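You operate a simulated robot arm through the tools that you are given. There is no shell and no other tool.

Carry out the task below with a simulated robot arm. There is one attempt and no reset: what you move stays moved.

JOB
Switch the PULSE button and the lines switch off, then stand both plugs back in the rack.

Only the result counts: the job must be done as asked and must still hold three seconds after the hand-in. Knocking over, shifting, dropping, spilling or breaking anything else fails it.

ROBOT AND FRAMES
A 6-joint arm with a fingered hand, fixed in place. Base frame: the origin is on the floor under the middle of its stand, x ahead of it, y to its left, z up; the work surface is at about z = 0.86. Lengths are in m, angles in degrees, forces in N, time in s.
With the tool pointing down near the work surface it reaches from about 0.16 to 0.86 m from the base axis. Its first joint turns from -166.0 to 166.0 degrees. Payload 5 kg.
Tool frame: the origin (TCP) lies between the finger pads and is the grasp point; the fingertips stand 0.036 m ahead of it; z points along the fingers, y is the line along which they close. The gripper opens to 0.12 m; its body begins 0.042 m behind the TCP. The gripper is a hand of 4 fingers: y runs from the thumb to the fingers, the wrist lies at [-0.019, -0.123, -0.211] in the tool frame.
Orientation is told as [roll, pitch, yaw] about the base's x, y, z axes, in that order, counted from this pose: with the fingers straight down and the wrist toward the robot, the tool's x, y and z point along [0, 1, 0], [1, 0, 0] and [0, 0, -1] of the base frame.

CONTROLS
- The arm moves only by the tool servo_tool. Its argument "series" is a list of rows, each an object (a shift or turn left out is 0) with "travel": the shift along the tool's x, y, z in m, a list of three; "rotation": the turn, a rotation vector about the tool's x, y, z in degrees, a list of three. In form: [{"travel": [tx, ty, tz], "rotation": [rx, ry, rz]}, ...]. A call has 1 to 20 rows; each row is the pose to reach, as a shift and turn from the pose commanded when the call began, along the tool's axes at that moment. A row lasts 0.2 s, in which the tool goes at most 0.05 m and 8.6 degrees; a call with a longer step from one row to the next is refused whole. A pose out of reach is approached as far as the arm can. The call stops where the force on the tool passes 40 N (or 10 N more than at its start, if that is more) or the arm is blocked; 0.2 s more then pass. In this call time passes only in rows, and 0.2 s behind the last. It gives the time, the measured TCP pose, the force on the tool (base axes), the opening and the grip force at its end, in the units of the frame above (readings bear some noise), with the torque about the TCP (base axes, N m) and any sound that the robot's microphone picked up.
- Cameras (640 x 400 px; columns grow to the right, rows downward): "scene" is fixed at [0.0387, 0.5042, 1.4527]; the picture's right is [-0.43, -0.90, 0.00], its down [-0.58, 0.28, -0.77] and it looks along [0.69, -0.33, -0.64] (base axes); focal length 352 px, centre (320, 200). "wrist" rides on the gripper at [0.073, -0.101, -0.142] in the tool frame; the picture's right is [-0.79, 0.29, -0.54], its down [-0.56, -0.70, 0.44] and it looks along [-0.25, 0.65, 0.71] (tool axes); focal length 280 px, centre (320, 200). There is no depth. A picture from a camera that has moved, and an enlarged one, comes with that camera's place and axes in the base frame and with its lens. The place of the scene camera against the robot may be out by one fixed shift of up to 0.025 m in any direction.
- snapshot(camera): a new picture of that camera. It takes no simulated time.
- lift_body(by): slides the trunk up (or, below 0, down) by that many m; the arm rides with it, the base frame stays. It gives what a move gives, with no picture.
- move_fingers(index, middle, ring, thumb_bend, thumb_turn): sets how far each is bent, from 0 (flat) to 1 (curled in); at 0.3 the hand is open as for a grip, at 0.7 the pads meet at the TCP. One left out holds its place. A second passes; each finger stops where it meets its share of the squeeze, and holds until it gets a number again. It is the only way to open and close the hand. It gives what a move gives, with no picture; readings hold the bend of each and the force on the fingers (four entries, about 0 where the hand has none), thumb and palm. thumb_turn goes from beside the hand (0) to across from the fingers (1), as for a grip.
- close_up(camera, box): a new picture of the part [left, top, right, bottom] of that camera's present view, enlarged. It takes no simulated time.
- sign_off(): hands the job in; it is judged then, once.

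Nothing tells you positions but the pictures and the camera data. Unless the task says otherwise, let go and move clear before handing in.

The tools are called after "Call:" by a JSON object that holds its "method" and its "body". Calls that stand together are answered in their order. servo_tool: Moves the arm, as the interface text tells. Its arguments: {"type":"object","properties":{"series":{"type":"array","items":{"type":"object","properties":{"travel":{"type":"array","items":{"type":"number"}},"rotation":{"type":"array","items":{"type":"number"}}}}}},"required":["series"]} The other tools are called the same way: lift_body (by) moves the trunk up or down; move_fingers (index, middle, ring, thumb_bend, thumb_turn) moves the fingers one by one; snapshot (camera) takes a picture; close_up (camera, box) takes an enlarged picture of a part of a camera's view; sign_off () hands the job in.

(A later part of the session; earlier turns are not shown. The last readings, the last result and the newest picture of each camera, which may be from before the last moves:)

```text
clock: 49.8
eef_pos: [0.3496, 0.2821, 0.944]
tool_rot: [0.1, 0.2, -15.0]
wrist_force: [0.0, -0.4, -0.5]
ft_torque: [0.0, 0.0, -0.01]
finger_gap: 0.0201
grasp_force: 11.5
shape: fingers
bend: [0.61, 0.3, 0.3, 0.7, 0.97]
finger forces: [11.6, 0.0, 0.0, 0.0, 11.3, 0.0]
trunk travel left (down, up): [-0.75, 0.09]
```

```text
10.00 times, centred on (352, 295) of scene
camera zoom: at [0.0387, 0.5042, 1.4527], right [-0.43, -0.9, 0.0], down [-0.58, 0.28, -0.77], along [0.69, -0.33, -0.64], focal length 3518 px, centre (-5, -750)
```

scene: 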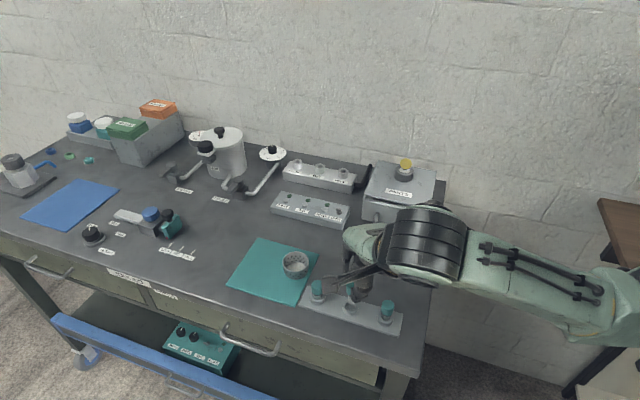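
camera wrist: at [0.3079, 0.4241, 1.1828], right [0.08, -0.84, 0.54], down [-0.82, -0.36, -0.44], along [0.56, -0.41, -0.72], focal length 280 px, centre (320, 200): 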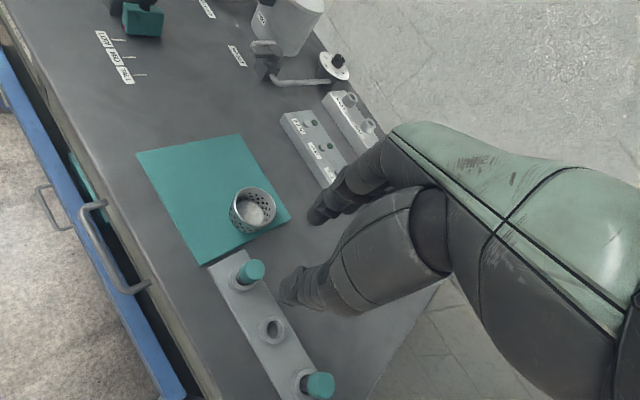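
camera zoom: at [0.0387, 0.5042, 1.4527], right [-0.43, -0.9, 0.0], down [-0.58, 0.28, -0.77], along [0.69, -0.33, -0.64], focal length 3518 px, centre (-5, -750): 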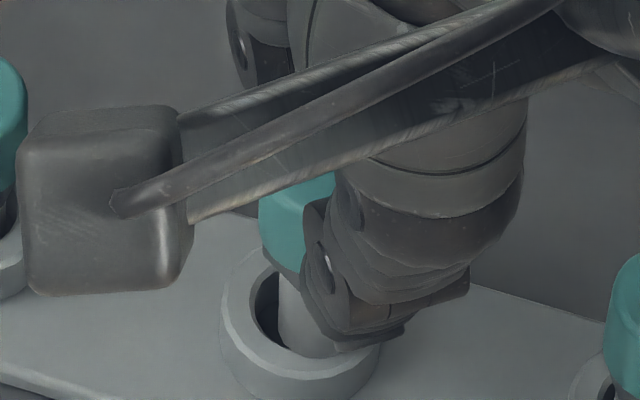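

Call:
{"method": "close_up", "body": {"camera": "scene", "box": [370, 285, 405, 325]}}

Call:
{"method": "close_up", "body": {"camera": "scene", "box": [300, 270, 335, 310]}}

Call:
{"method": "close_up", "body": {"camera": "wrist", "box": [200, 180, 380, 360]}}

```text
10.00 times, centred on (388, 305) of scene
camera zoom: at [0.0387, 0.5042, 1.4527], right [-0.43, -0.9, 0.0], down [-0.58, 0.28, -0.77], along [0.69, -0.33, -0.64], focal length 3518 px, centre (-355, -850)
```

zoom: 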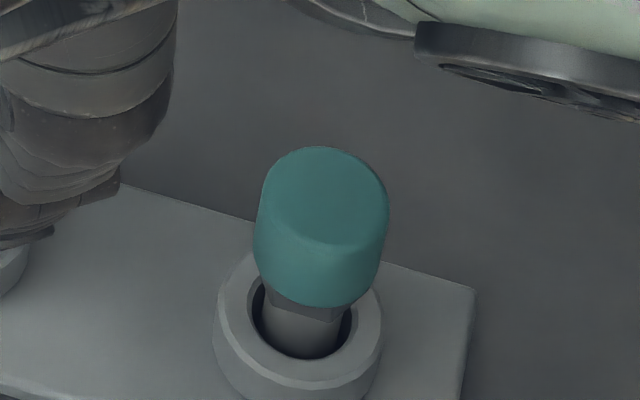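

```text
10.00 times, centred on (318, 290) of scene
camera zoom: at [0.0387, 0.5042, 1.4527], right [-0.43, -0.9, 0.0], down [-0.58, 0.28, -0.77], along [0.69, -0.33, -0.64], focal length 3518 px, centre (345, -700)
```

zoom: 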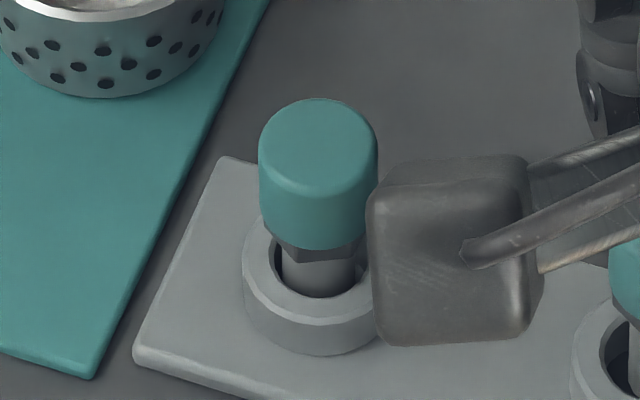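

```text
2.22 times, centred on (290, 270) of wrist
camera zoom: at [0.2708, 0.3787, 1.0872], right [0.08, -0.84, 0.54], down [-0.82, -0.36, -0.44], along [0.57, -0.41, -0.72], focal length 623 px, centre (387, 44)
```

zoom: 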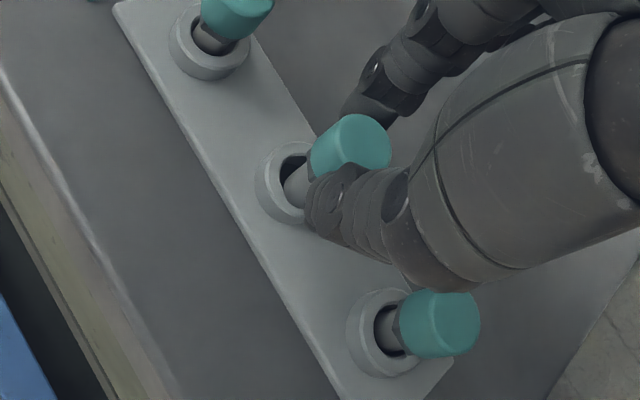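

Comparing with the seated plugs, plug 2 looks only about 3–4 mm above fully seated, so that earlier contact was probably the hole floor. I'll recentre slightly and lower again gently.

Call:
{"method": "servo_tool", "body": {"series": [{"travel": [0.0012, 0.0008, 0.0005]}, {"travel": [0.0012, 0.0008, 0.0025]}]}}

Call:
{"method": "close_up", "body": {"camera": "wrist", "box": [250, 225, 310, 285]}}

Call:
{"method": "close_up", "body": {"camera": "scene", "box": [335, 275, 370, 315]}}

```text
clock: 50.4
eef_pos: [0.3528, 0.2847, 0.9416]
tool_rot: [0.3, -0.1, -15.0]
wrist_force: [0.0, -0.3, 7.3]
ft_torque: [0.07, -0.04, -0.03]
finger_gap: 0.0198
grasp_force: 13.0
shape: fingers
bend: [0.61, 0.3, 0.3, 0.7, 0.97]
finger forces: [12.9, 0.0, 0.0, 0.0, 12.4, 0.0]
trunk travel left (down, up): [-0.75, 0.09]
```

```text
6.67 times, centred on (280, 255) of wrist
camera zoom: at [0.2722, 0.3799, 1.0862], right [0.07, -0.84, 0.54], down [-0.82, -0.36, -0.45], along [0.57, -0.41, -0.71], focal length 1869 px, centre (587, -167)
```

zoom: 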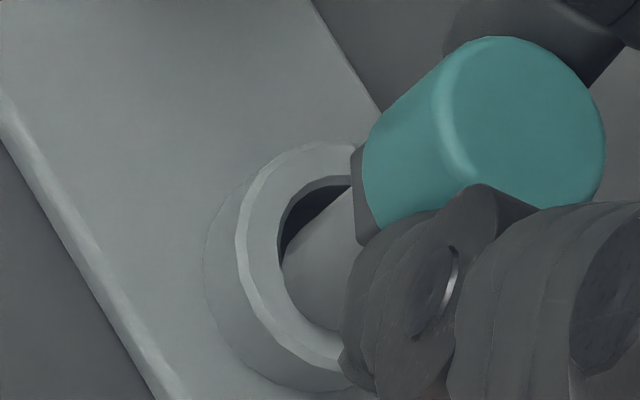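

```text
10.00 times, centred on (352, 295) of scene
camera zoom: at [0.0387, 0.5042, 1.4527], right [-0.43, -0.9, 0.0], down [-0.58, 0.28, -0.77], along [0.69, -0.33, -0.64], focal length 3518 px, centre (-5, -750)
```

zoom: 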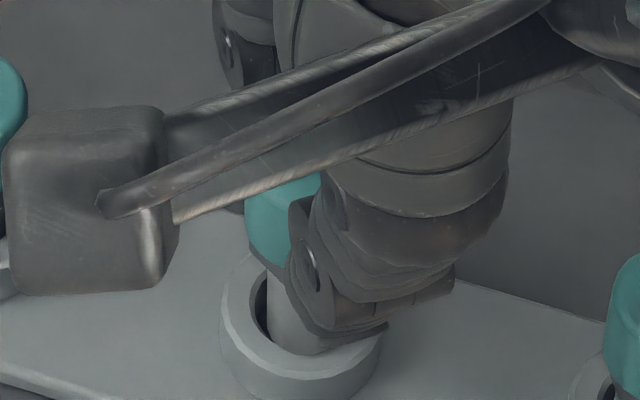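

The resistance is now purely vertical and directly under the stem, so the plug is resting on the hole floor and upright. I'll ease the down-force and release in stages.

Call:
{"method": "servo_tool", "body": {"series": [{"travel": [0, 0, -0.0015]}]}}

Call:
{"method": "move_fingers", "body": {"index": 0.62, "thumb_bend": 0.675}}

Call:
{"method": "move_fingers", "body": {"index": 0.5, "thumb_bend": 0.56}}

Call:
{"method": "close_up", "body": {"camera": "wrist", "box": [240, 200, 330, 290]}}

Call:
{"method": "close_up", "body": {"camera": "scene", "box": [320, 260, 380, 315]}}

```text
clock: 50.8
eef_pos: [0.352, 0.2838, 0.9419]
tool_rot: [0.2, 0.0, -15.0]
wrist_force: [-0.1, -0.4, 4.4]
ft_torque: [0.04, -0.04, -0.01]
finger_gap: 0.0196
grasp_force: 11.9
shape: fingers
bend: [0.61, 0.3, 0.3, 0.7, 0.97]
finger forces: [12.4, 0.0, 0.0, 0.0, 11.9, 0.1]
trunk travel left (down, up): [-0.75, 0.09]
```

```text
clock: 51.8
eef_pos: [0.3519, 0.2843, 0.9435]
tool_rot: [0.1, 0.0, -14.9]
wrist_force: [-0.4, -0.5, 0.3]
ft_torque: [-0.03, -0.01, 0.0]
finger_gap: 0.0238
grasp_force: 0.5
shape: fingers
bend: [0.61, 0.3, 0.3, 0.66, 0.97]
finger forces: [1.0, 0.0, 0.0, 0.1, 0.8, 0.1]
trunk travel left (down, up): [-0.75, 0.09]
```

```text
clock: 52.8
eef_pos: [0.3531, 0.2845, 0.9421]
tool_rot: [0.1, 0.0, -15.0]
wrist_force: [0.2, -0.8, 0.4]
ft_torque: [-0.02, -0.01, -0.01]
finger_gap: 0.0551
grasp_force: 0.1
shape: fingers
bend: [0.5, 0.3, 0.3, 0.56, 0.97]
finger forces: [0.0, 0.1, 0.0, 0.0, 0.0, 0.0]
trunk travel left (down, up): [-0.75, 0.09]
```

```text
4.44 times, centred on (285, 245) of wrist
camera zoom: at [0.2726, 0.3807, 1.0869], right [0.07, -0.84, 0.54], down [-0.82, -0.36, -0.44], along [0.57, -0.41, -0.71], focal length 1246 px, centre (476, 0)
```

zoom: 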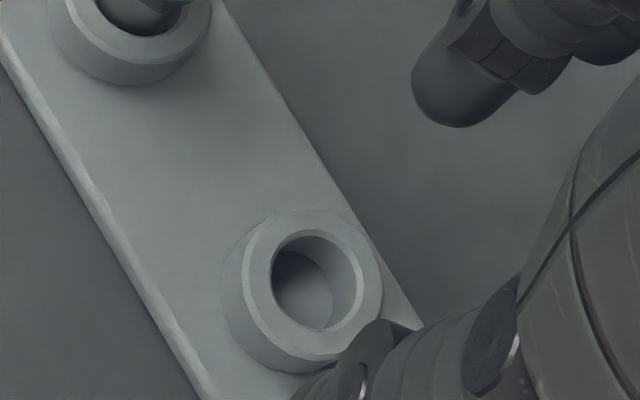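

```text
7.27 times, centred on (350, 288) of scene
camera zoom: at [0.0387, 0.5042, 1.4527], right [-0.43, -0.9, 0.0], down [-0.58, 0.28, -0.77], along [0.69, -0.33, -0.64], focal length 2559 px, centre (102, -436)
```

zoom: 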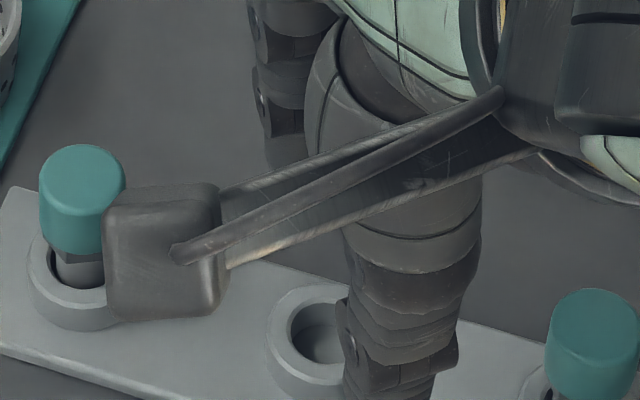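

Hole 2 now appears empty, so the plug is not where I expected it. I must find it before moving anything.

Call:
{"method": "snapshot", "body": {"camera": "wrist"}}

Call:
{"method": "snapshot", "body": {"camera": "scene"}}

Call:
{"method": "close_up", "body": {"camera": "scene", "box": [280, 230, 440, 350]}}

```text
taken
camera wrist: at [0.2726, 0.3807, 1.0869], right [0.07, -0.84, 0.54], down [-0.82, -0.36, -0.44], along [0.57, -0.41, -0.71], focal length 280 px, centre (320, 200)
```

wrist: 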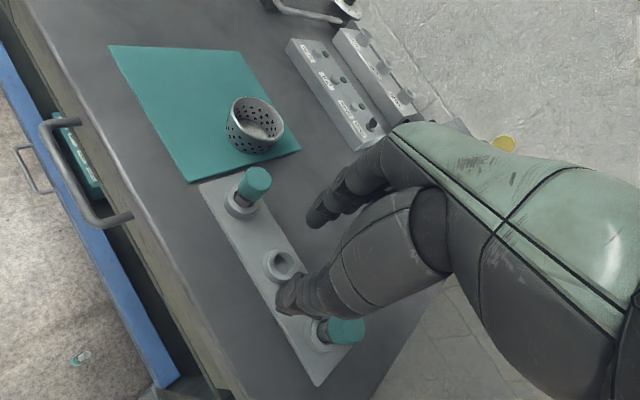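

```text
taken
```

scene: 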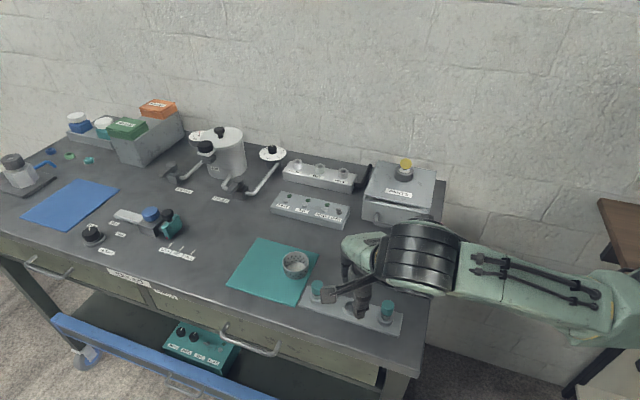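

```text
3.33 times, centred on (360, 290) of scene
camera zoom: at [0.0387, 0.5042, 1.4527], right [-0.43, -0.9, 0.0], down [-0.58, 0.28, -0.77], along [0.69, -0.33, -0.64], focal length 1173 px, centre (187, -100)
```

zoom: 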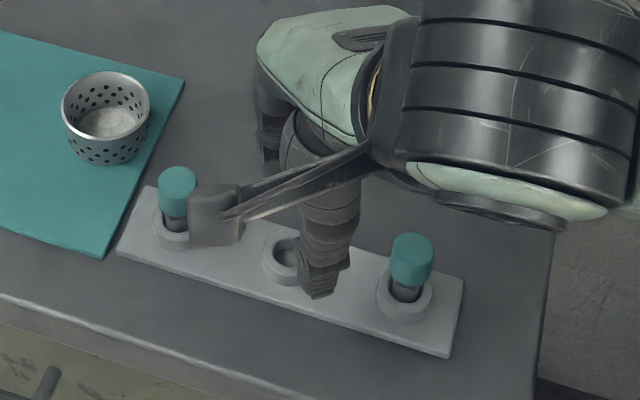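

I can see a small teal-and-grey object on the floor in front of the bench at the lower left of the wrist view. The plug seems to have flicked off when I opened the hand. Let me zoom in.

Call:
{"method": "close_up", "body": {"camera": "wrist", "box": [40, 330, 120, 390]}}

Call:
{"method": "close_up", "body": {"camera": "scene", "box": [0, 300, 160, 400]}}

Call:
{"method": "close_up", "body": {"camera": "wrist", "box": [0, 100, 260, 400]}}

```text
6.67 times, centred on (80, 360) of wrist
camera zoom: at [0.2726, 0.3807, 1.0869], right [0.07, -0.84, 0.54], down [-0.82, -0.36, -0.44], along [0.57, -0.41, -0.71], focal length 1869 px, centre (1920, -867)
```

zoom: 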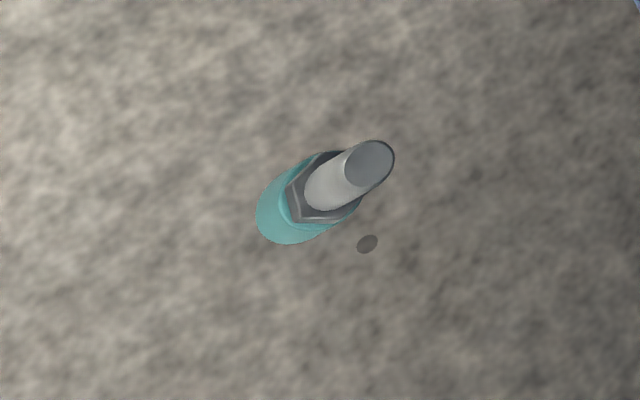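

```text
4.00 times, centred on (80, 350) of scene
camera zoom: at [0.0387, 0.5042, 1.4527], right [-0.43, -0.9, 0.0], down [-0.58, 0.28, -0.77], along [0.69, -0.33, -0.64], focal length 1407 px, centre (1280, -400)
```

zoom: 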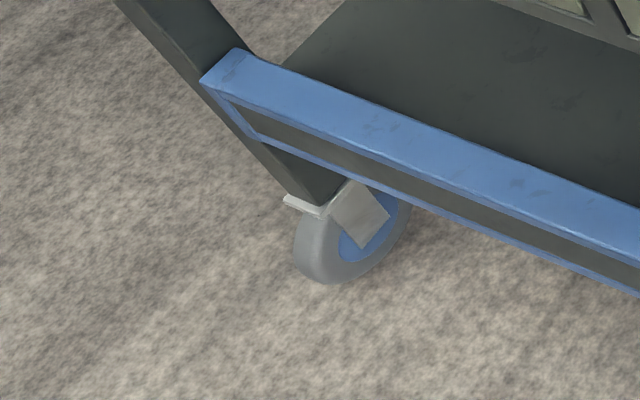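

```text
1.33 times, centred on (130, 250) of wrist
camera zoom: at [0.2726, 0.3807, 1.0869], right [0.07, -0.84, 0.54], down [-0.82, -0.36, -0.44], along [0.57, -0.41, -0.71], focal length 374 px, centre (573, 133)
```

zoom: 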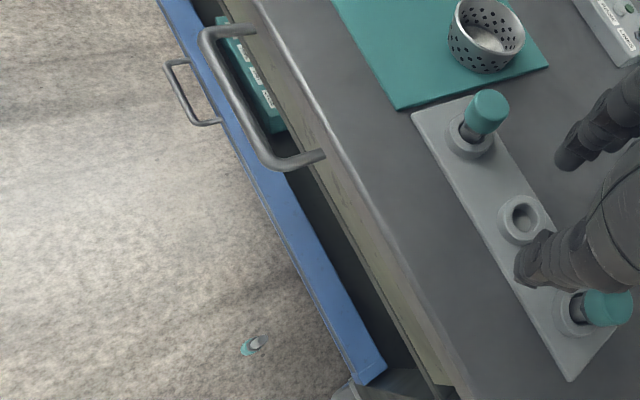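

The plug is seen mid-air in front of the bench: it flicked out on release and is falling to the floor. I'll raise the hand clear of the rack and then find where it comes to rest.

Call:
{"method": "servo_tool", "body": {"series": [{"travel": [0, 0, -0.03]}, {"travel": [0, 0, -0.06]}, {"travel": [0, 0, -0.08]}]}}

Call:
{"method": "snapshot", "body": {"camera": "wrist"}}

Call:
{"method": "snapshot", "body": {"camera": "scene"}}

```text
clock: 53.6
eef_pos: [0.3527, 0.2838, 1.025]
tool_rot: [0.0, -0.1, -14.9]
wrist_force: [-0.9, 0.6, 0.0]
ft_torque: [0.03, 0.03, -0.01]
finger_gap: 0.0553
grasp_force: 0.0
shape: fingers
bend: [0.5, 0.3, 0.3, 0.56, 0.97]
finger forces: [0.0, 0.0, 0.0, 0.1, 0.1, 0.1]
trunk travel left (down, up): [-0.75, 0.09]
```

```text
taken
camera wrist: at [0.2722, 0.3804, 1.1695], right [0.07, -0.84, 0.54], down [-0.82, -0.36, -0.44], along [0.57, -0.41, -0.71], focal length 280 px, centre (320, 200)
```

wrist: 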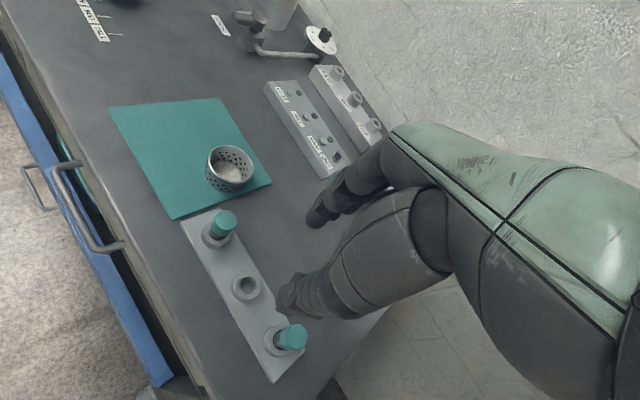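

```text
taken
```

scene: 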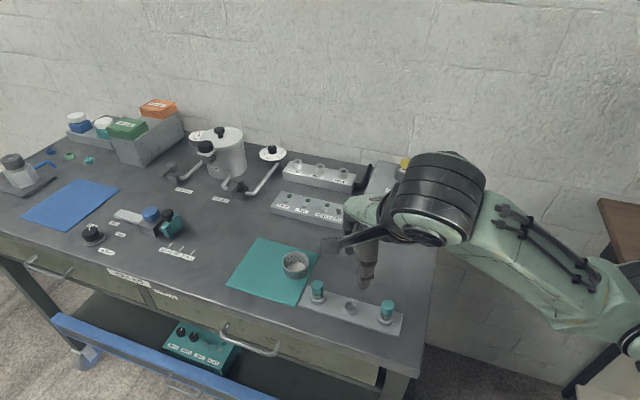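

Call:
{"method": "close_up", "body": {"camera": "wrist", "box": [0, 220, 200, 400]}}

Call:
{"method": "close_up", "body": {"camera": "scene", "box": [200, 320, 440, 400]}}

Call:
{"method": "close_up", "body": {"camera": "wrist", "box": [300, 260, 460, 400]}}

```text
2.22 times, centred on (100, 310) of wrist
camera zoom: at [0.2722, 0.3804, 1.1695], right [0.07, -0.84, 0.54], down [-0.82, -0.36, -0.44], along [0.57, -0.41, -0.71], focal length 623 px, centre (809, -44)
```

zoom: 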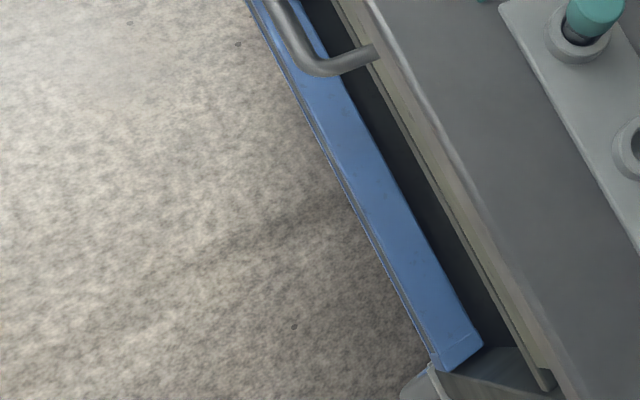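

```text
2.67 times, centred on (320, 360) of scene
camera zoom: at [0.0387, 0.5042, 1.4527], right [-0.43, -0.9, 0.0], down [-0.58, 0.28, -0.77], along [0.69, -0.33, -0.64], focal length 938 px, centre (320, -227)
```

zoom: 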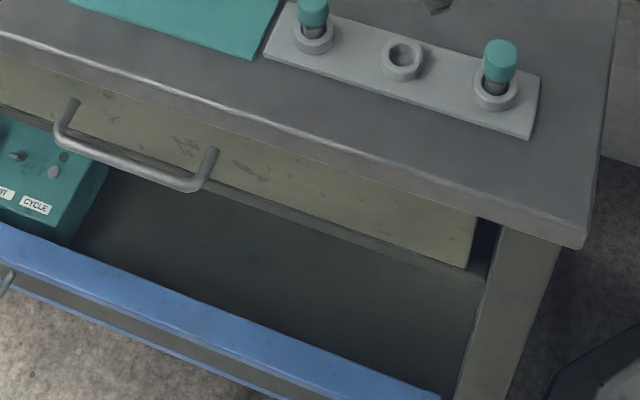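

```text
2.86 times, centred on (380, 330) of wrist
camera zoom: at [0.2722, 0.3804, 1.1695], right [0.07, -0.84, 0.54], down [-0.82, -0.36, -0.44], along [0.57, -0.41, -0.71], focal length 801 px, centre (149, -171)
```

zoom: 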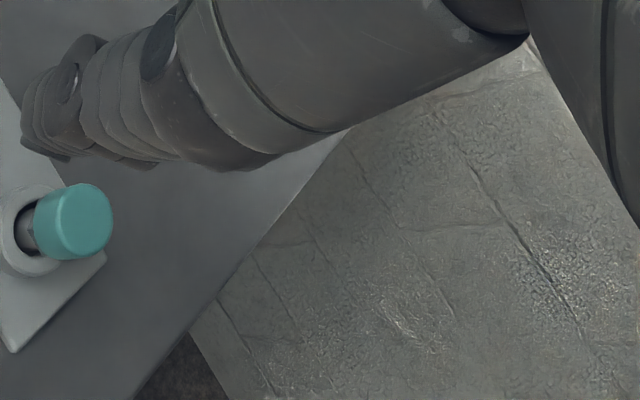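

The plug is no longer in view; it was moving away from the bench, toward larger y. I'll raise and swing the hand around to look at the floor on that side.

Call:
{"method": "servo_tool", "body": {"series": [{"travel": [0, 0, -0.03], "rotation": [0, 0, -7.5]}, {"travel": [0, 0, -0.06], "rotation": [0, 0, -15]}, {"travel": [0, 0, -0.09], "rotation": [0, 0, -22.5]}, {"travel": [0, 0, -0.09], "rotation": [0, 0, -30]}, {"travel": [0, 0, -0.09], "rotation": [0, 0, -37.5]}, {"travel": [0, 0, -0.09], "rotation": [0, 0, -45]}, {"travel": [0, 0, -0.09], "rotation": [0, 0, -52.5]}, {"travel": [0, 0, -0.09], "rotation": [0, 0, -60]}]}}

Call:
{"method": "snapshot", "body": {"camera": "wrist"}}

Call:
{"method": "snapshot", "body": {"camera": "scene"}}

```text
clock: 55.4
eef_pos: [0.3502, 0.2839, 1.1121]
tool_rot: [0.1, -0.2, 45.1]
wrist_force: [-0.1, -0.6, 0.1]
ft_torque: [-0.01, 0.01, 0.06]
finger_gap: 0.0553
grasp_force: 0.0
shape: fingers
bend: [0.5, 0.3, 0.3, 0.56, 0.97]
finger forces: [0.1, 0.0, 0.0, 0.0, 0.0, 0.1]
trunk travel left (down, up): [-0.75, 0.09]
```

```text
taken
camera wrist: at [0.2282, 0.2635, 1.256], right [0.76, -0.35, 0.54], down [-0.1, -0.89, -0.44], along [0.64, 0.29, -0.71], focal length 280 px, centre (320, 200)
```

wrist: 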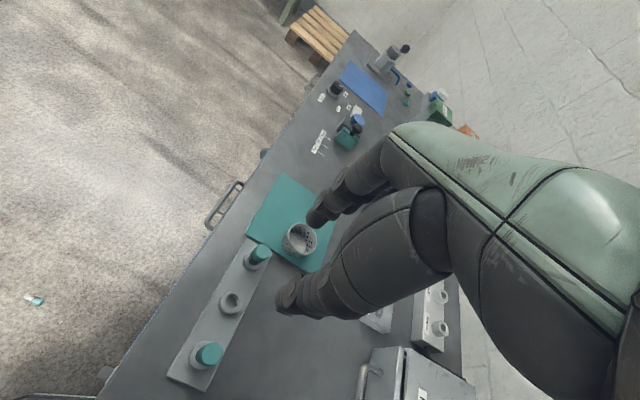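

```text
taken
```

scene: 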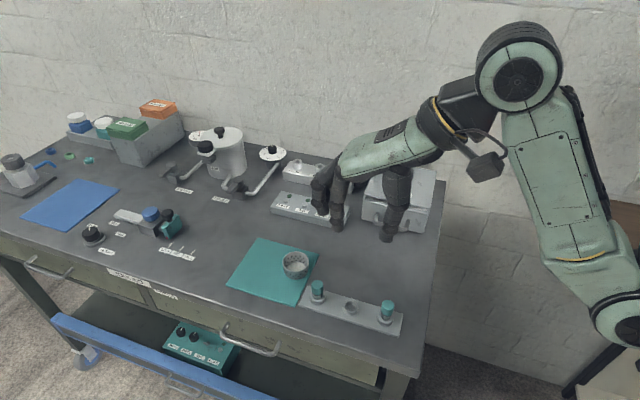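

Found it: the plug lies on the floor to my left at about (0.07, 0.55), well clear of the bench, and the trunk can travel far enough down to reach it. I'll look at how it's lying.

Call:
{"method": "close_up", "body": {"camera": "wrist", "box": [10, 280, 60, 320]}}

Call:
{"method": "close_up", "body": {"camera": "wrist", "box": [0, 180, 240, 400]}}

```text
10.00 times, centred on (35, 300) of wrist
camera zoom: at [0.2282, 0.2635, 1.256], right [0.76, -0.35, 0.54], down [-0.1, -0.89, -0.44], along [0.64, 0.29, -0.71], focal length 2804 px, centre (3170, -800)
```

zoom: 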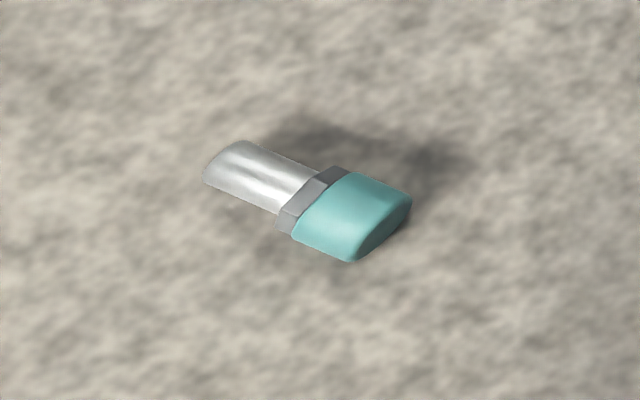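

```text
1.82 times, centred on (120, 290) of wrist
camera zoom: at [0.2282, 0.2635, 1.256], right [0.76, -0.35, 0.54], down [-0.1, -0.89, -0.44], along [0.64, 0.29, -0.71], focal length 510 px, centre (684, 36)
```

zoom: 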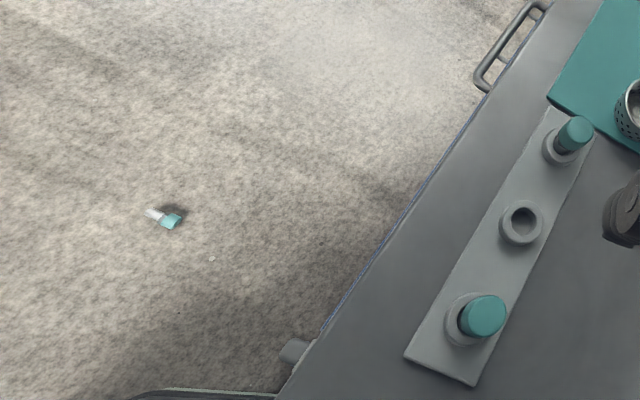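

The plug is lying on its side at rest, stem pointing away (about 138°). I can pick it up with the trunk lowered, but I'll need to tilt the hand to re-stand it, so first I'll carry the hand over above it at height and test the tilts in free air.

Call:
{"method": "servo_tool", "body": {"series": [{"travel": [0.0427, -0.001, 0], "rotation": [0, 0, -0.3]}, {"travel": [0.0853, -0.002, 0], "rotation": [0, 0, -0.6]}, {"travel": [0.128, -0.003, 0], "rotation": [0, 0, -1]}, {"travel": [0.1707, -0.0035, 0], "rotation": [0, 0, -1.3]}, {"travel": [0.2133, -0.004, 0], "rotation": [0, 0, -1.6]}, {"travel": [0.256, -0.005, 0.01], "rotation": [0, 0, -2]}, {"travel": [0.2987, -0.006, 0.02], "rotation": [0, 0, -2.3]}, {"travel": [0.3413, -0.007, 0.03], "rotation": [0, 0, -2.6]}, {"travel": [0.384, -0.0078, 0.04], "rotation": [0, 0, -3]}]}}

Call:
{"method": "snapshot", "body": {"camera": "wrist"}}

Call:
{"method": "snapshot", "body": {"camera": "scene"}}

```text
clock: 57.4
eef_pos: [0.0765, 0.5517, 1.0708]
tool_rot: [0.1, -0.1, 48.0]
wrist_force: [-0.2, -0.7, -0.1]
ft_torque: [-0.02, 0.03, 0.04]
finger_gap: 0.0553
grasp_force: 0.0
shape: fingers
bend: [0.5, 0.3, 0.3, 0.56, 0.98]
finger forces: [0.0, 0.0, 0.0, 0.0, 0.0, 0.1]
trunk travel left (down, up): [-0.75, 0.09]
```

```text
taken
camera wrist: at [-0.0454, 0.5248, 1.2137], right [0.78, -0.32, 0.54], down [-0.05, -0.89, -0.44], along [0.63, 0.32, -0.71], focal length 280 px, centre (320, 200)
```

wrist: 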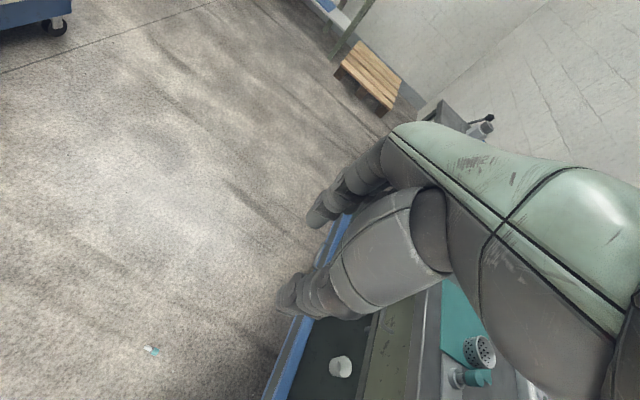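

```text
taken
```

scene: 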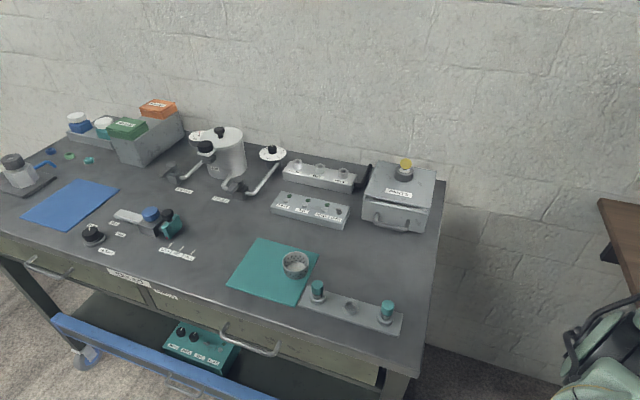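

Call:
{"method": "servo_tool", "body": {"series": [{"rotation": [0, 8, 0]}, {"rotation": [0, 16, 0]}, {"rotation": [0, 24, 0]}, {"rotation": [0, 32, 0]}, {"rotation": [0, 40, 0]}]}}

```text
clock: 58.6
eef_pos: [0.0754, 0.549, 1.0737]
tool_rot: [40.2, -0.1, 48.0]
wrist_force: [0.2, 0.3, 0.4]
ft_torque: [-0.02, 0.0, 0.03]
finger_gap: 0.0551
grasp_force: 0.1
shape: fingers
bend: [0.5, 0.3, 0.3, 0.56, 0.98]
finger forces: [0.1, 0.0, 0.1, 0.0, 0.0, 0.0]
trunk travel left (down, up): [-0.75, 0.09]
```

Call:
{"method": "servo_tool", "body": {"series": [{"rotation": [0, 8, 0]}, {"rotation": [0, 16, 0]}]}}

Call:
{"method": "snapshot", "body": {"camera": "wrist"}}

```text
clock: 59.2
eef_pos: [0.0764, 0.5508, 1.0731]
tool_rot: [56.3, 0.0, 48.1]
wrist_force: [-0.9, -0.2, 0.2]
ft_torque: [0.01, -0.01, 0.0]
finger_gap: 0.0551
grasp_force: 0.1
shape: fingers
bend: [0.5, 0.3, 0.3, 0.56, 0.98]
finger forces: [0.1, 0.0, 0.0, 0.0, 0.0, 0.1]
trunk travel left (down, up): [-0.75, 0.09]
```

```text
taken
camera wrist: at [0.0651, 0.4228, 1.2142], right [0.85, -0.38, -0.35], down [-0.51, -0.48, -0.71], along [0.1, 0.79, -0.61], focal length 280 px, centre (320, 200)
```

wrist: 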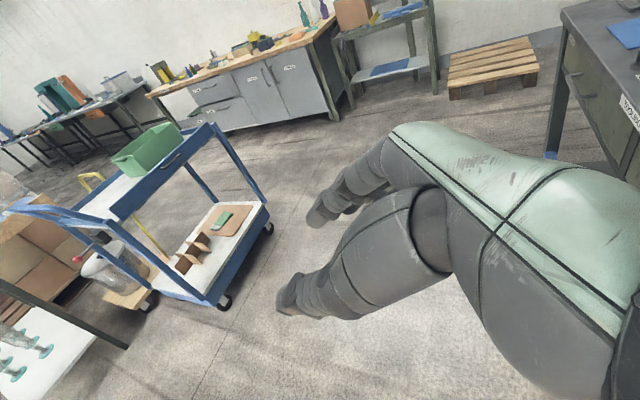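

Positive tilt works to at least +56° here. Now I'll rotate back through zero and test the opposite tilt needed for placing.

Call:
{"method": "servo_tool", "body": {"series": [{"rotation": [0, -8, 0]}, {"rotation": [0, -16, 0]}, {"rotation": [0, -24, 0]}, {"rotation": [0, -32, 0]}, {"rotation": [0, -40, 0]}, {"rotation": [0, -48, 0]}, {"rotation": [0, -56, 0]}, {"rotation": [0, -64, 0]}, {"rotation": [0, -72, 0]}, {"rotation": [0, -80, 0]}, {"rotation": [0, -88, 0]}, {"rotation": [0, -96, 0]}, {"rotation": [0, -104, 0]}]}}

Call:
{"method": "snapshot", "body": {"camera": "wrist"}}

```text
clock: 62.0
eef_pos: [0.0748, 0.5509, 1.0722]
tool_rot: [-48.1, -0.1, 48.0]
wrist_force: [-0.2, -0.3, -1.0]
ft_torque: [0.0, -0.01, -0.02]
finger_gap: 0.0553
grasp_force: 0.1
shape: fingers
bend: [0.5, 0.3, 0.3, 0.56, 0.98]
finger forces: [0.0, 0.0, 0.1, 0.0, 0.0, 0.1]
trunk travel left (down, up): [-0.75, 0.09]
```

```text
taken
camera wrist: at [-0.109, 0.5785, 1.115], right [0.28, 0.13, 0.95], down [0.05, -0.99, 0.12], along [0.96, 0.02, -0.29], focal length 280 px, centre (320, 200)
```

wrist: 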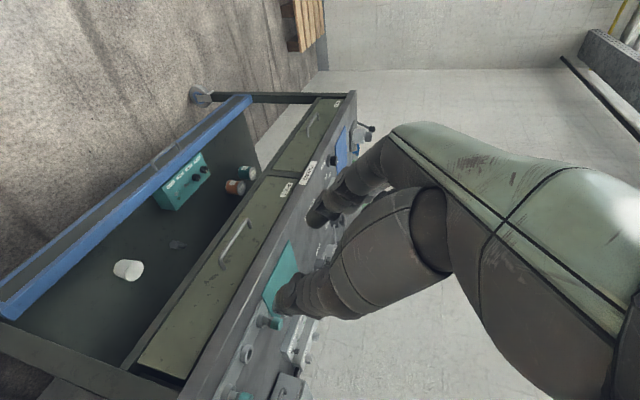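

Both tilts are reachable. My plan is to pick the plug with the hand leaning about +40° along its stem, then re-stand it by tilting about −50° at the rack. I'll level the hand first and curl the spare fingers out of the way.

Call:
{"method": "servo_tool", "body": {"series": [{"rotation": [0, 8, 0]}, {"rotation": [0, 16, 0]}, {"rotation": [0, 24, 0]}, {"rotation": [0, 32, 0]}, {"rotation": [0, 40, 0]}, {"rotation": [0, 48, 0]}]}}

Call:
{"method": "move_fingers", "body": {"index": 0.45, "middle": 1, "ring": 1, "thumb_bend": 0.5}}

Call:
{"method": "lift_body", "body": {"by": -0.3}}

Call:
{"method": "snapshot", "body": {"camera": "wrist"}}

Call:
{"method": "snapshot", "body": {"camera": "scene"}}

```text
clock: 63.4
eef_pos: [0.0748, 0.5508, 1.0756]
tool_rot: [0.2, -0.1, 48.0]
wrist_force: [-0.4, -0.2, 0.0]
ft_torque: [0.03, 0.02, 0.0]
finger_gap: 0.0554
grasp_force: 0.2
shape: fingers
bend: [0.5, 0.3, 0.3, 0.56, 0.98]
finger forces: [0.1, 0.0, 0.0, 0.1, 0.0, 0.1]
trunk travel left (down, up): [-0.75, 0.09]
```

```text
clock: 64.4
eef_pos: [0.0765, 0.55, 1.0741]
tool_rot: [0.1, -0.1, 48.1]
wrist_force: [-0.2, -0.4, 0.9]
ft_torque: [-0.05, 0.0, -0.01]
finger_gap: 0.0714
grasp_force: 0.1
shape: fingers
bend: [0.45, 1.0, 1.0, 0.5, 0.98]
finger forces: [0.0, 0.0, 0.1, 0.0, 0.1, 0.0]
trunk travel left (down, up): [-0.75, 0.09]
```

```text
clock: 67.4
eef_pos: [0.0746, 0.5506, 0.7735]
tool_rot: [0.0, -0.1, 48.0]
wrist_force: [0.1, -0.7, 0.4]
ft_torque: [0.02, 0.01, 0.0]
finger_gap: 0.0713
grasp_force: 0.1
shape: fingers
bend: [0.45, 1.0, 1.0, 0.5, 0.98]
finger forces: [0.0, 0.1, 0.0, 0.0, 0.1, 0.0]
trunk travel left (down, up): [-0.45, 0.39]
```

```text
taken
camera wrist: at [-0.0472, 0.5242, 0.9178], right [0.78, -0.31, 0.54], down [-0.05, -0.89, -0.44], along [0.62, 0.32, -0.71], focal length 280 px, centre (320, 200)
```

wrist: 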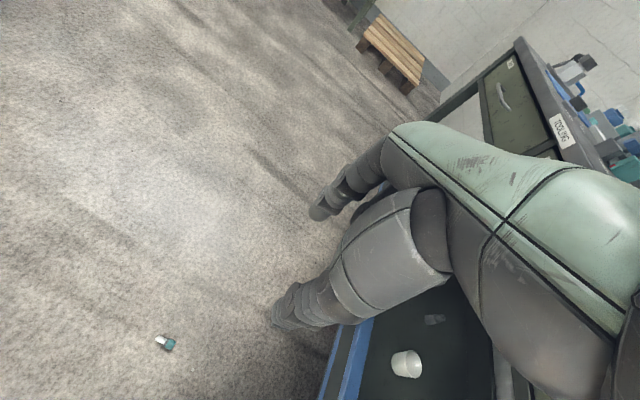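

```text
taken
```

scene: 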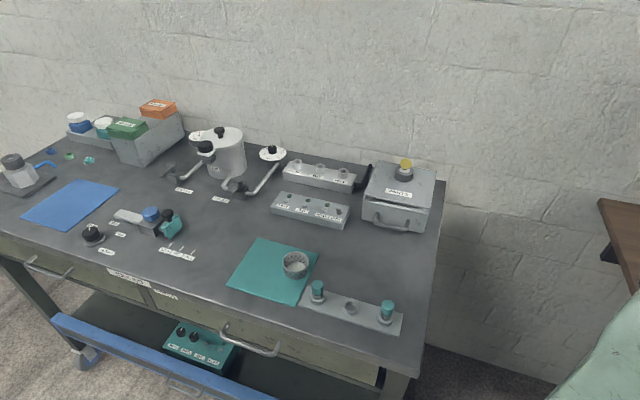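

Call:
{"method": "lift_body", "body": {"by": -0.3}}

Call:
{"method": "snapshot", "body": {"camera": "wrist"}}

```text
clock: 70.4
eef_pos: [0.0758, 0.5505, 0.4743]
tool_rot: [0.0, -0.1, 47.9]
wrist_force: [-0.2, -1.0, -0.1]
ft_torque: [-0.01, -0.02, 0.0]
finger_gap: 0.0709
grasp_force: 0.0
shape: fingers
bend: [0.45, 1.0, 1.0, 0.5, 0.98]
finger forces: [0.1, 0.0, 0.0, 0.0, 0.1, 0.0]
trunk travel left (down, up): [-0.15, 0.69]
```

```text
taken
camera wrist: at [-0.0472, 0.5241, 0.6178], right [0.78, -0.31, 0.54], down [-0.05, -0.89, -0.44], along [0.62, 0.32, -0.71], focal length 280 px, centre (320, 200)
```

wrist: 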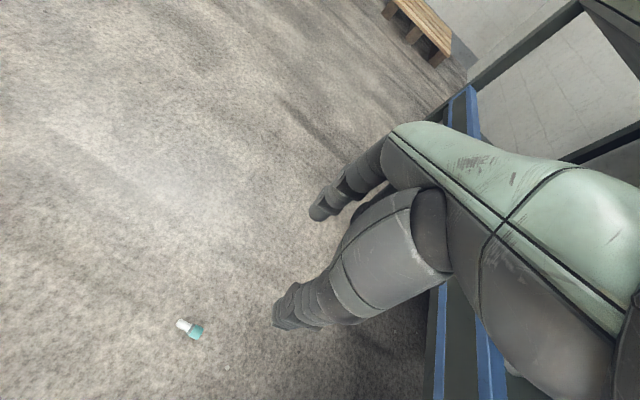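

Call:
{"method": "close_up", "body": {"camera": "wrist", "box": [160, 300, 220, 360]}}

```text
6.67 times, centred on (190, 330) of wrist
camera zoom: at [-0.0472, 0.5241, 0.6178], right [0.78, -0.31, 0.54], down [-0.05, -0.89, -0.44], along [0.62, 0.32, -0.71], focal length 1869 px, centre (1187, -667)
```

zoom: 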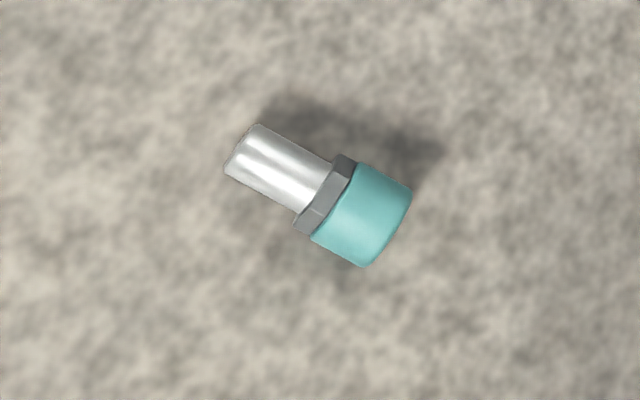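

The plug is about 47 mm long, lying with its stem toward about 135°, and its cap centre is near (0.084, 0.542). I'll drop the trunk the rest of the way and test whether a +40° lean is reachable down low.

Call:
{"method": "lift_body", "body": {"by": -0.15}}

Call:
{"method": "servo_tool", "body": {"series": [{"travel": [0, 0, 0.03], "rotation": [0, 8, 0]}, {"travel": [0, 0, 0.06], "rotation": [0, 16, 0]}, {"travel": [0, 0, 0.09], "rotation": [0, 24, 0]}, {"travel": [0, 0, 0.12], "rotation": [0, 32, 0]}, {"travel": [0, 0, 0.15], "rotation": [0, 38, 0]}]}}

Call:
{"method": "snapshot", "body": {"camera": "wrist"}}

```text
clock: 72.2
eef_pos: [0.0754, 0.5505, 0.3239]
tool_rot: [-0.1, 0.0, 48.0]
wrist_force: [0.7, 1.0, 0.1]
ft_torque: [0.0, 0.01, 0.0]
finger_gap: 0.0713
grasp_force: 0.0
shape: fingers
bend: [0.45, 1.0, 1.0, 0.5, 0.98]
finger forces: [0.0, 0.0, 0.1, 0.1, 0.1, 0.0]
trunk travel left (down, up): [0.0, 0.84]
```

```text
clock: 73.3
eef_pos: [0.0763, 0.562, 0.1967]
tool_rot: [39.2, -1.6, 48.1]
wrist_force: [0.0, 0.2, 0.3]
ft_torque: [0.0, 0.0, 0.01]
finger_gap: 0.0715
grasp_force: 0.1
shape: fingers
bend: [0.45, 1.0, 1.0, 0.5, 0.98]
finger forces: [0.1, 0.0, 0.1, 0.0, 0.0, 0.0]
trunk travel left (down, up): [0.0, 0.84]
```

```text
taken
camera wrist: at [0.0304, 0.4611, 0.3517], right [0.9, -0.42, -0.07], down [-0.34, -0.61, -0.72], along [0.26, 0.67, -0.69], focal length 280 px, centre (320, 200)
```

wrist: 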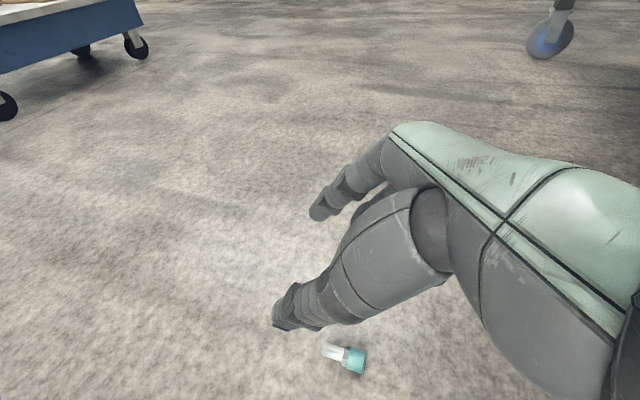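

The arm seems to be blocked short of that low leaning pose, so I'll go back to vertical. I'll pick the plug up straight from above and re-grasp it with a lean on the bench, where there is more room.

Call:
{"method": "servo_tool", "body": {"series": [{"rotation": [0, -8, 0]}, {"rotation": [0, -16, 0]}, {"rotation": [0, -24, 0]}, {"rotation": [0, -32, 0]}, {"rotation": [0, -38, 0]}]}}

Call:
{"method": "snapshot", "body": {"camera": "wrist"}}

```text
clock: 74.5
eef_pos: [0.076, 0.5521, 0.1749]
tool_rot: [-0.2, -0.1, 47.9]
wrist_force: [0.9, -0.1, -0.7]
ft_torque: [0.03, 0.0, 0.01]
finger_gap: 0.0714
grasp_force: 0.1
shape: fingers
bend: [0.45, 1.0, 1.0, 0.5, 0.98]
finger forces: [0.0, 0.0, 0.0, 0.1, 0.0, 0.0]
trunk travel left (down, up): [0.0, 0.84]
```

```text
taken
camera wrist: at [-0.0472, 0.5245, 0.318], right [0.78, -0.31, 0.54], down [-0.05, -0.89, -0.44], along [0.63, 0.32, -0.71], focal length 280 px, centre (320, 200)
```

wrist: 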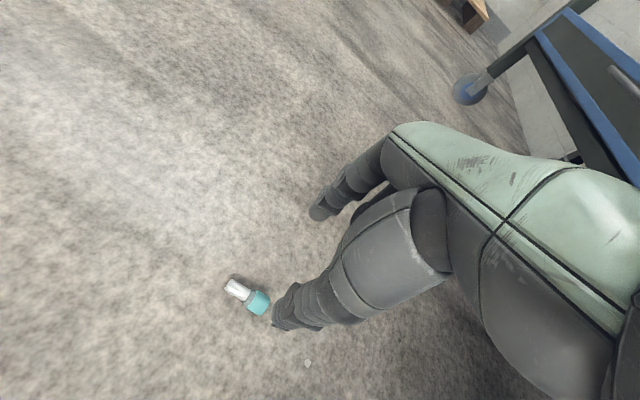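

Call:
{"method": "close_up", "body": {"camera": "wrist", "box": [200, 240, 320, 360]}}

```text
3.33 times, centred on (260, 300) of wrist
camera zoom: at [-0.0472, 0.5245, 0.318], right [0.78, -0.31, 0.54], down [-0.05, -0.89, -0.44], along [0.63, 0.32, -0.71], focal length 935 px, centre (520, -133)
```

zoom: 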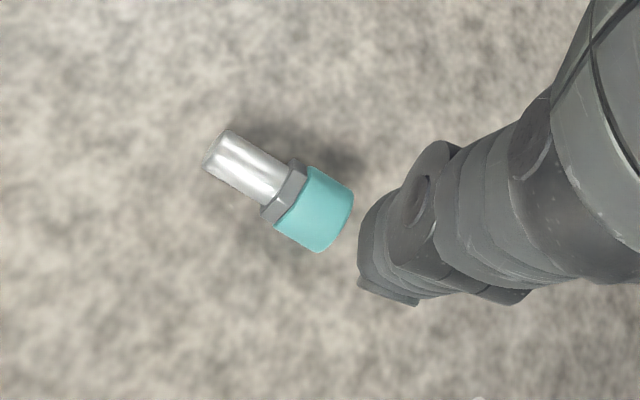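

Call:
{"method": "servo_tool", "body": {"series": [{"travel": [-0.0234, 0.002, 0.03], "rotation": [0, 0, 4.5]}, {"travel": [-0.0234, 0.002, 0.07], "rotation": [0, 0, 4.5]}, {"travel": [-0.0234, 0.002, 0.105], "rotation": [0, 0, 4.5]}]}}

Call:
{"method": "close_up", "body": {"camera": "wrist", "box": [240, 190, 360, 310]}}

Call:
{"method": "snapshot", "body": {"camera": "wrist"}}

```text
clock: 75.5
eef_pos: [0.09, 0.5558, 0.1048]
tool_rot: [2.5, -2.1, 43.6]
wrist_force: [-0.1, 0.3, 0.9]
ft_torque: [-0.01, -0.04, 0.01]
finger_gap: 0.072
grasp_force: 0.1
shape: fingers
bend: [0.45, 1.0, 1.0, 0.5, 0.98]
finger forces: [0.0, 0.0, 0.1, 0.0, 0.1, 0.0]
trunk travel left (down, up): [0.0, 0.84]
stopped in row 3: the arm was blocked; the commanded pose is now the measured one
```

```text
3.33 times, centred on (300, 250) of wrist
camera zoom: at [-0.0323, 0.5307, 0.2471], right [0.76, -0.4, 0.52], down [-0.12, -0.86, -0.49], along [0.64, 0.31, -0.7], focal length 935 px, centre (387, 33)
```

zoom: 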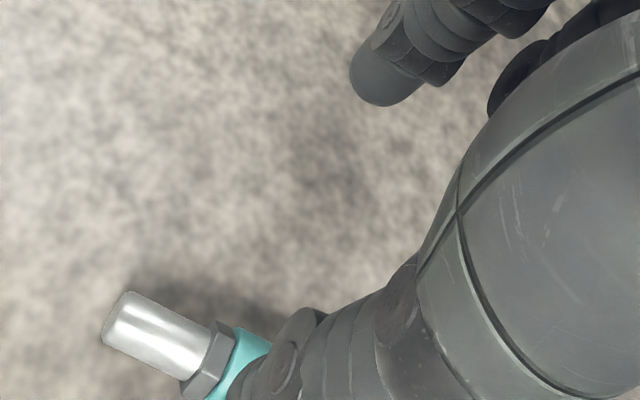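

```text
taken
camera wrist: at [-0.0323, 0.5307, 0.2471], right [0.76, -0.4, 0.52], down [-0.12, -0.86, -0.49], along [0.64, 0.31, -0.7], focal length 280 px, centre (320, 200)
```

wrist: 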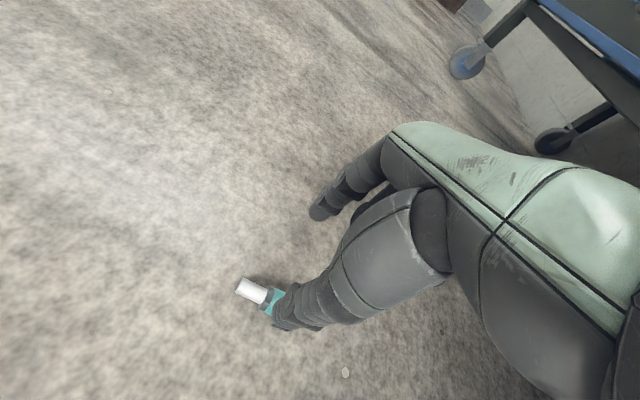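

The arm was blocked at this height, most likely because its own elbow sags onto the stand with the trunk fully down. I'll back up, raise the trunk by 0.2 m so the arm reaches down straighter, and level the hand.

Call:
{"method": "servo_tool", "body": {"series": [{"travel": [0, 0, -0.03]}, {"travel": [0, 0, -0.06]}]}}

Call:
{"method": "lift_body", "body": {"by": 0.2}}

Call:
{"method": "snapshot", "body": {"camera": "wrist"}}

```text
clock: 76.2
eef_pos: [0.0925, 0.5532, 0.1446]
tool_rot: [1.7, -1.3, 43.6]
wrist_force: [1.5, 1.1, 0.6]
ft_torque: [0.04, 0.0, -0.03]
finger_gap: 0.0717
grasp_force: 0.0
shape: fingers
bend: [0.45, 1.0, 1.0, 0.5, 0.98]
finger forces: [0.0, 0.0, 0.0, 0.0, 0.0, 0.1]
trunk travel left (down, up): [0.0, 0.84]
```

```text
clock: 78.3
eef_pos: [0.092, 0.5529, 0.3481]
tool_rot: [1.7, -1.3, 43.6]
wrist_force: [0.9, -0.5, -0.7]
ft_torque: [0.0, 0.01, 0.02]
finger_gap: 0.0714
grasp_force: 0.1
shape: fingers
bend: [0.45, 1.0, 1.0, 0.5, 0.98]
finger forces: [0.1, 0.0, 0.1, 0.0, 0.1, 0.0]
trunk travel left (down, up): [-0.2, 0.64]
```

```text
taken
camera wrist: at [-0.0305, 0.5314, 0.4919], right [0.76, -0.39, 0.52], down [-0.12, -0.87, -0.48], along [0.64, 0.29, -0.71], focal length 280 px, centre (320, 200)
```

wrist: 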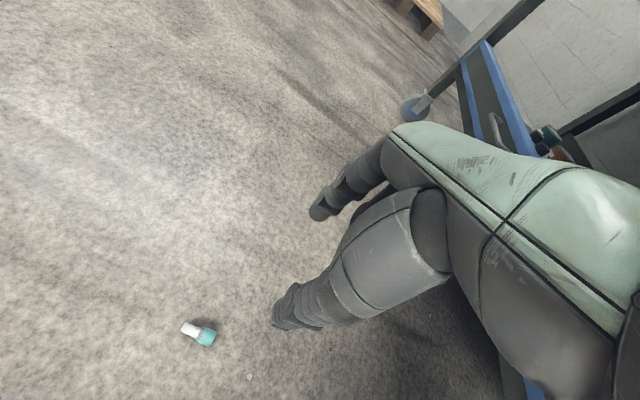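

Call:
{"method": "servo_tool", "body": {"series": [{"travel": [-0.0065, -0.006, 0.03], "rotation": [1.1, -0.2, 0]}, {"travel": [-0.0131, -0.0125, 0.07], "rotation": [2.1, -0.3, 0]}, {"travel": [-0.0131, -0.0125, 0.115], "rotation": [2.1, -0.3, 0]}, {"travel": [-0.0131, -0.0125, 0.16], "rotation": [2.1, -0.3, 0]}, {"travel": [-0.0131, -0.0125, 0.205], "rotation": [2.1, -0.3, 0]}]}}

Call:
{"method": "close_up", "body": {"camera": "wrist", "box": [220, 210, 340, 330]}}

```text
clock: 79.5
eef_pos: [0.0912, 0.5416, 0.1414]
tool_rot: [1.5, 0.8, 43.6]
wrist_force: [0.0, -0.4, 0.0]
ft_torque: [-0.04, -0.01, 0.0]
finger_gap: 0.0716
grasp_force: 0.1
shape: fingers
bend: [0.45, 1.0, 1.0, 0.5, 0.98]
finger forces: [0.0, 0.0, 0.0, 0.1, 0.1, 0.1]
trunk travel left (down, up): [-0.2, 0.64]
```

```text
3.33 times, centred on (280, 270) of wrist
camera zoom: at [-0.0278, 0.5231, 0.2881], right [0.77, -0.38, 0.52], down [-0.13, -0.88, -0.45], along [0.63, 0.28, -0.73], focal length 935 px, centre (453, -33)
```

zoom: 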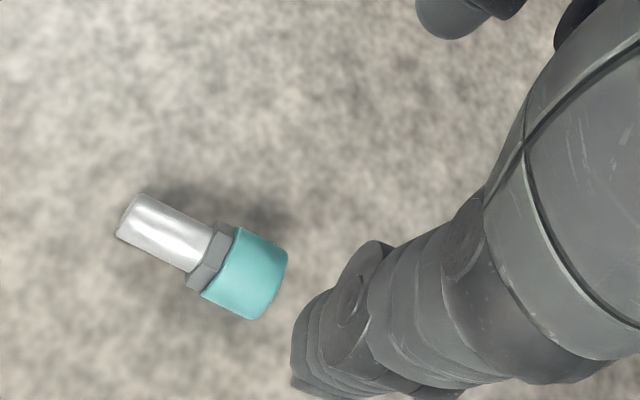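

Call:
{"method": "servo_tool", "body": {"series": [{"travel": [-0.0064, 0.001, 0.02], "rotation": [-0.8, -1.5, 0]}, {"travel": [-0.0064, 0.001, 0.045], "rotation": [-0.8, -1.5, 0]}, {"travel": [-0.0064, 0.001, 0.066], "rotation": [-0.8, -1.5, 0]}]}}

Call:
{"method": "close_up", "body": {"camera": "wrist", "box": [240, 190, 360, 310]}}

```text
clock: 80.3
eef_pos: [0.0913, 0.5344, 0.1022]
tool_rot: [0.0, 0.0, 43.5]
wrist_force: [0.7, -0.8, 0.4]
ft_torque: [0.0, 0.0, 0.0]
finger_gap: 0.072
grasp_force: 0.0
shape: fingers
bend: [0.45, 1.0, 1.0, 0.5, 0.98]
finger forces: [0.0, 0.0, 0.0, 0.0, 0.1, 0.1]
out of reach, approached as far as the arm can: row 2, 3
trunk travel left (down, up): [-0.2, 0.64]
```

```text
3.33 times, centred on (300, 250) of wrist
camera zoom: at [-0.0331, 0.5163, 0.2458], right [0.75, -0.37, 0.54], down [-0.12, -0.89, -0.44], along [0.65, 0.27, -0.71], focal length 935 px, centre (387, 33)
```

zoom: 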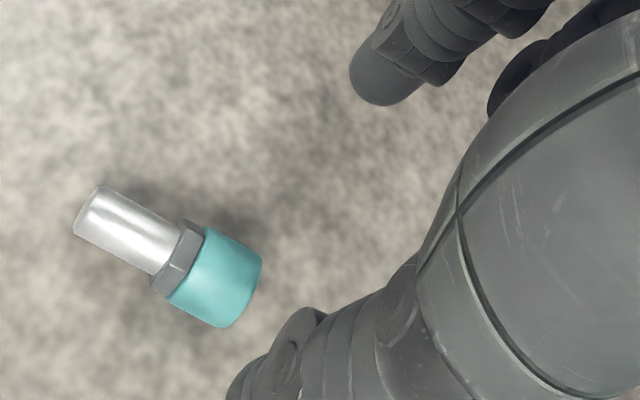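

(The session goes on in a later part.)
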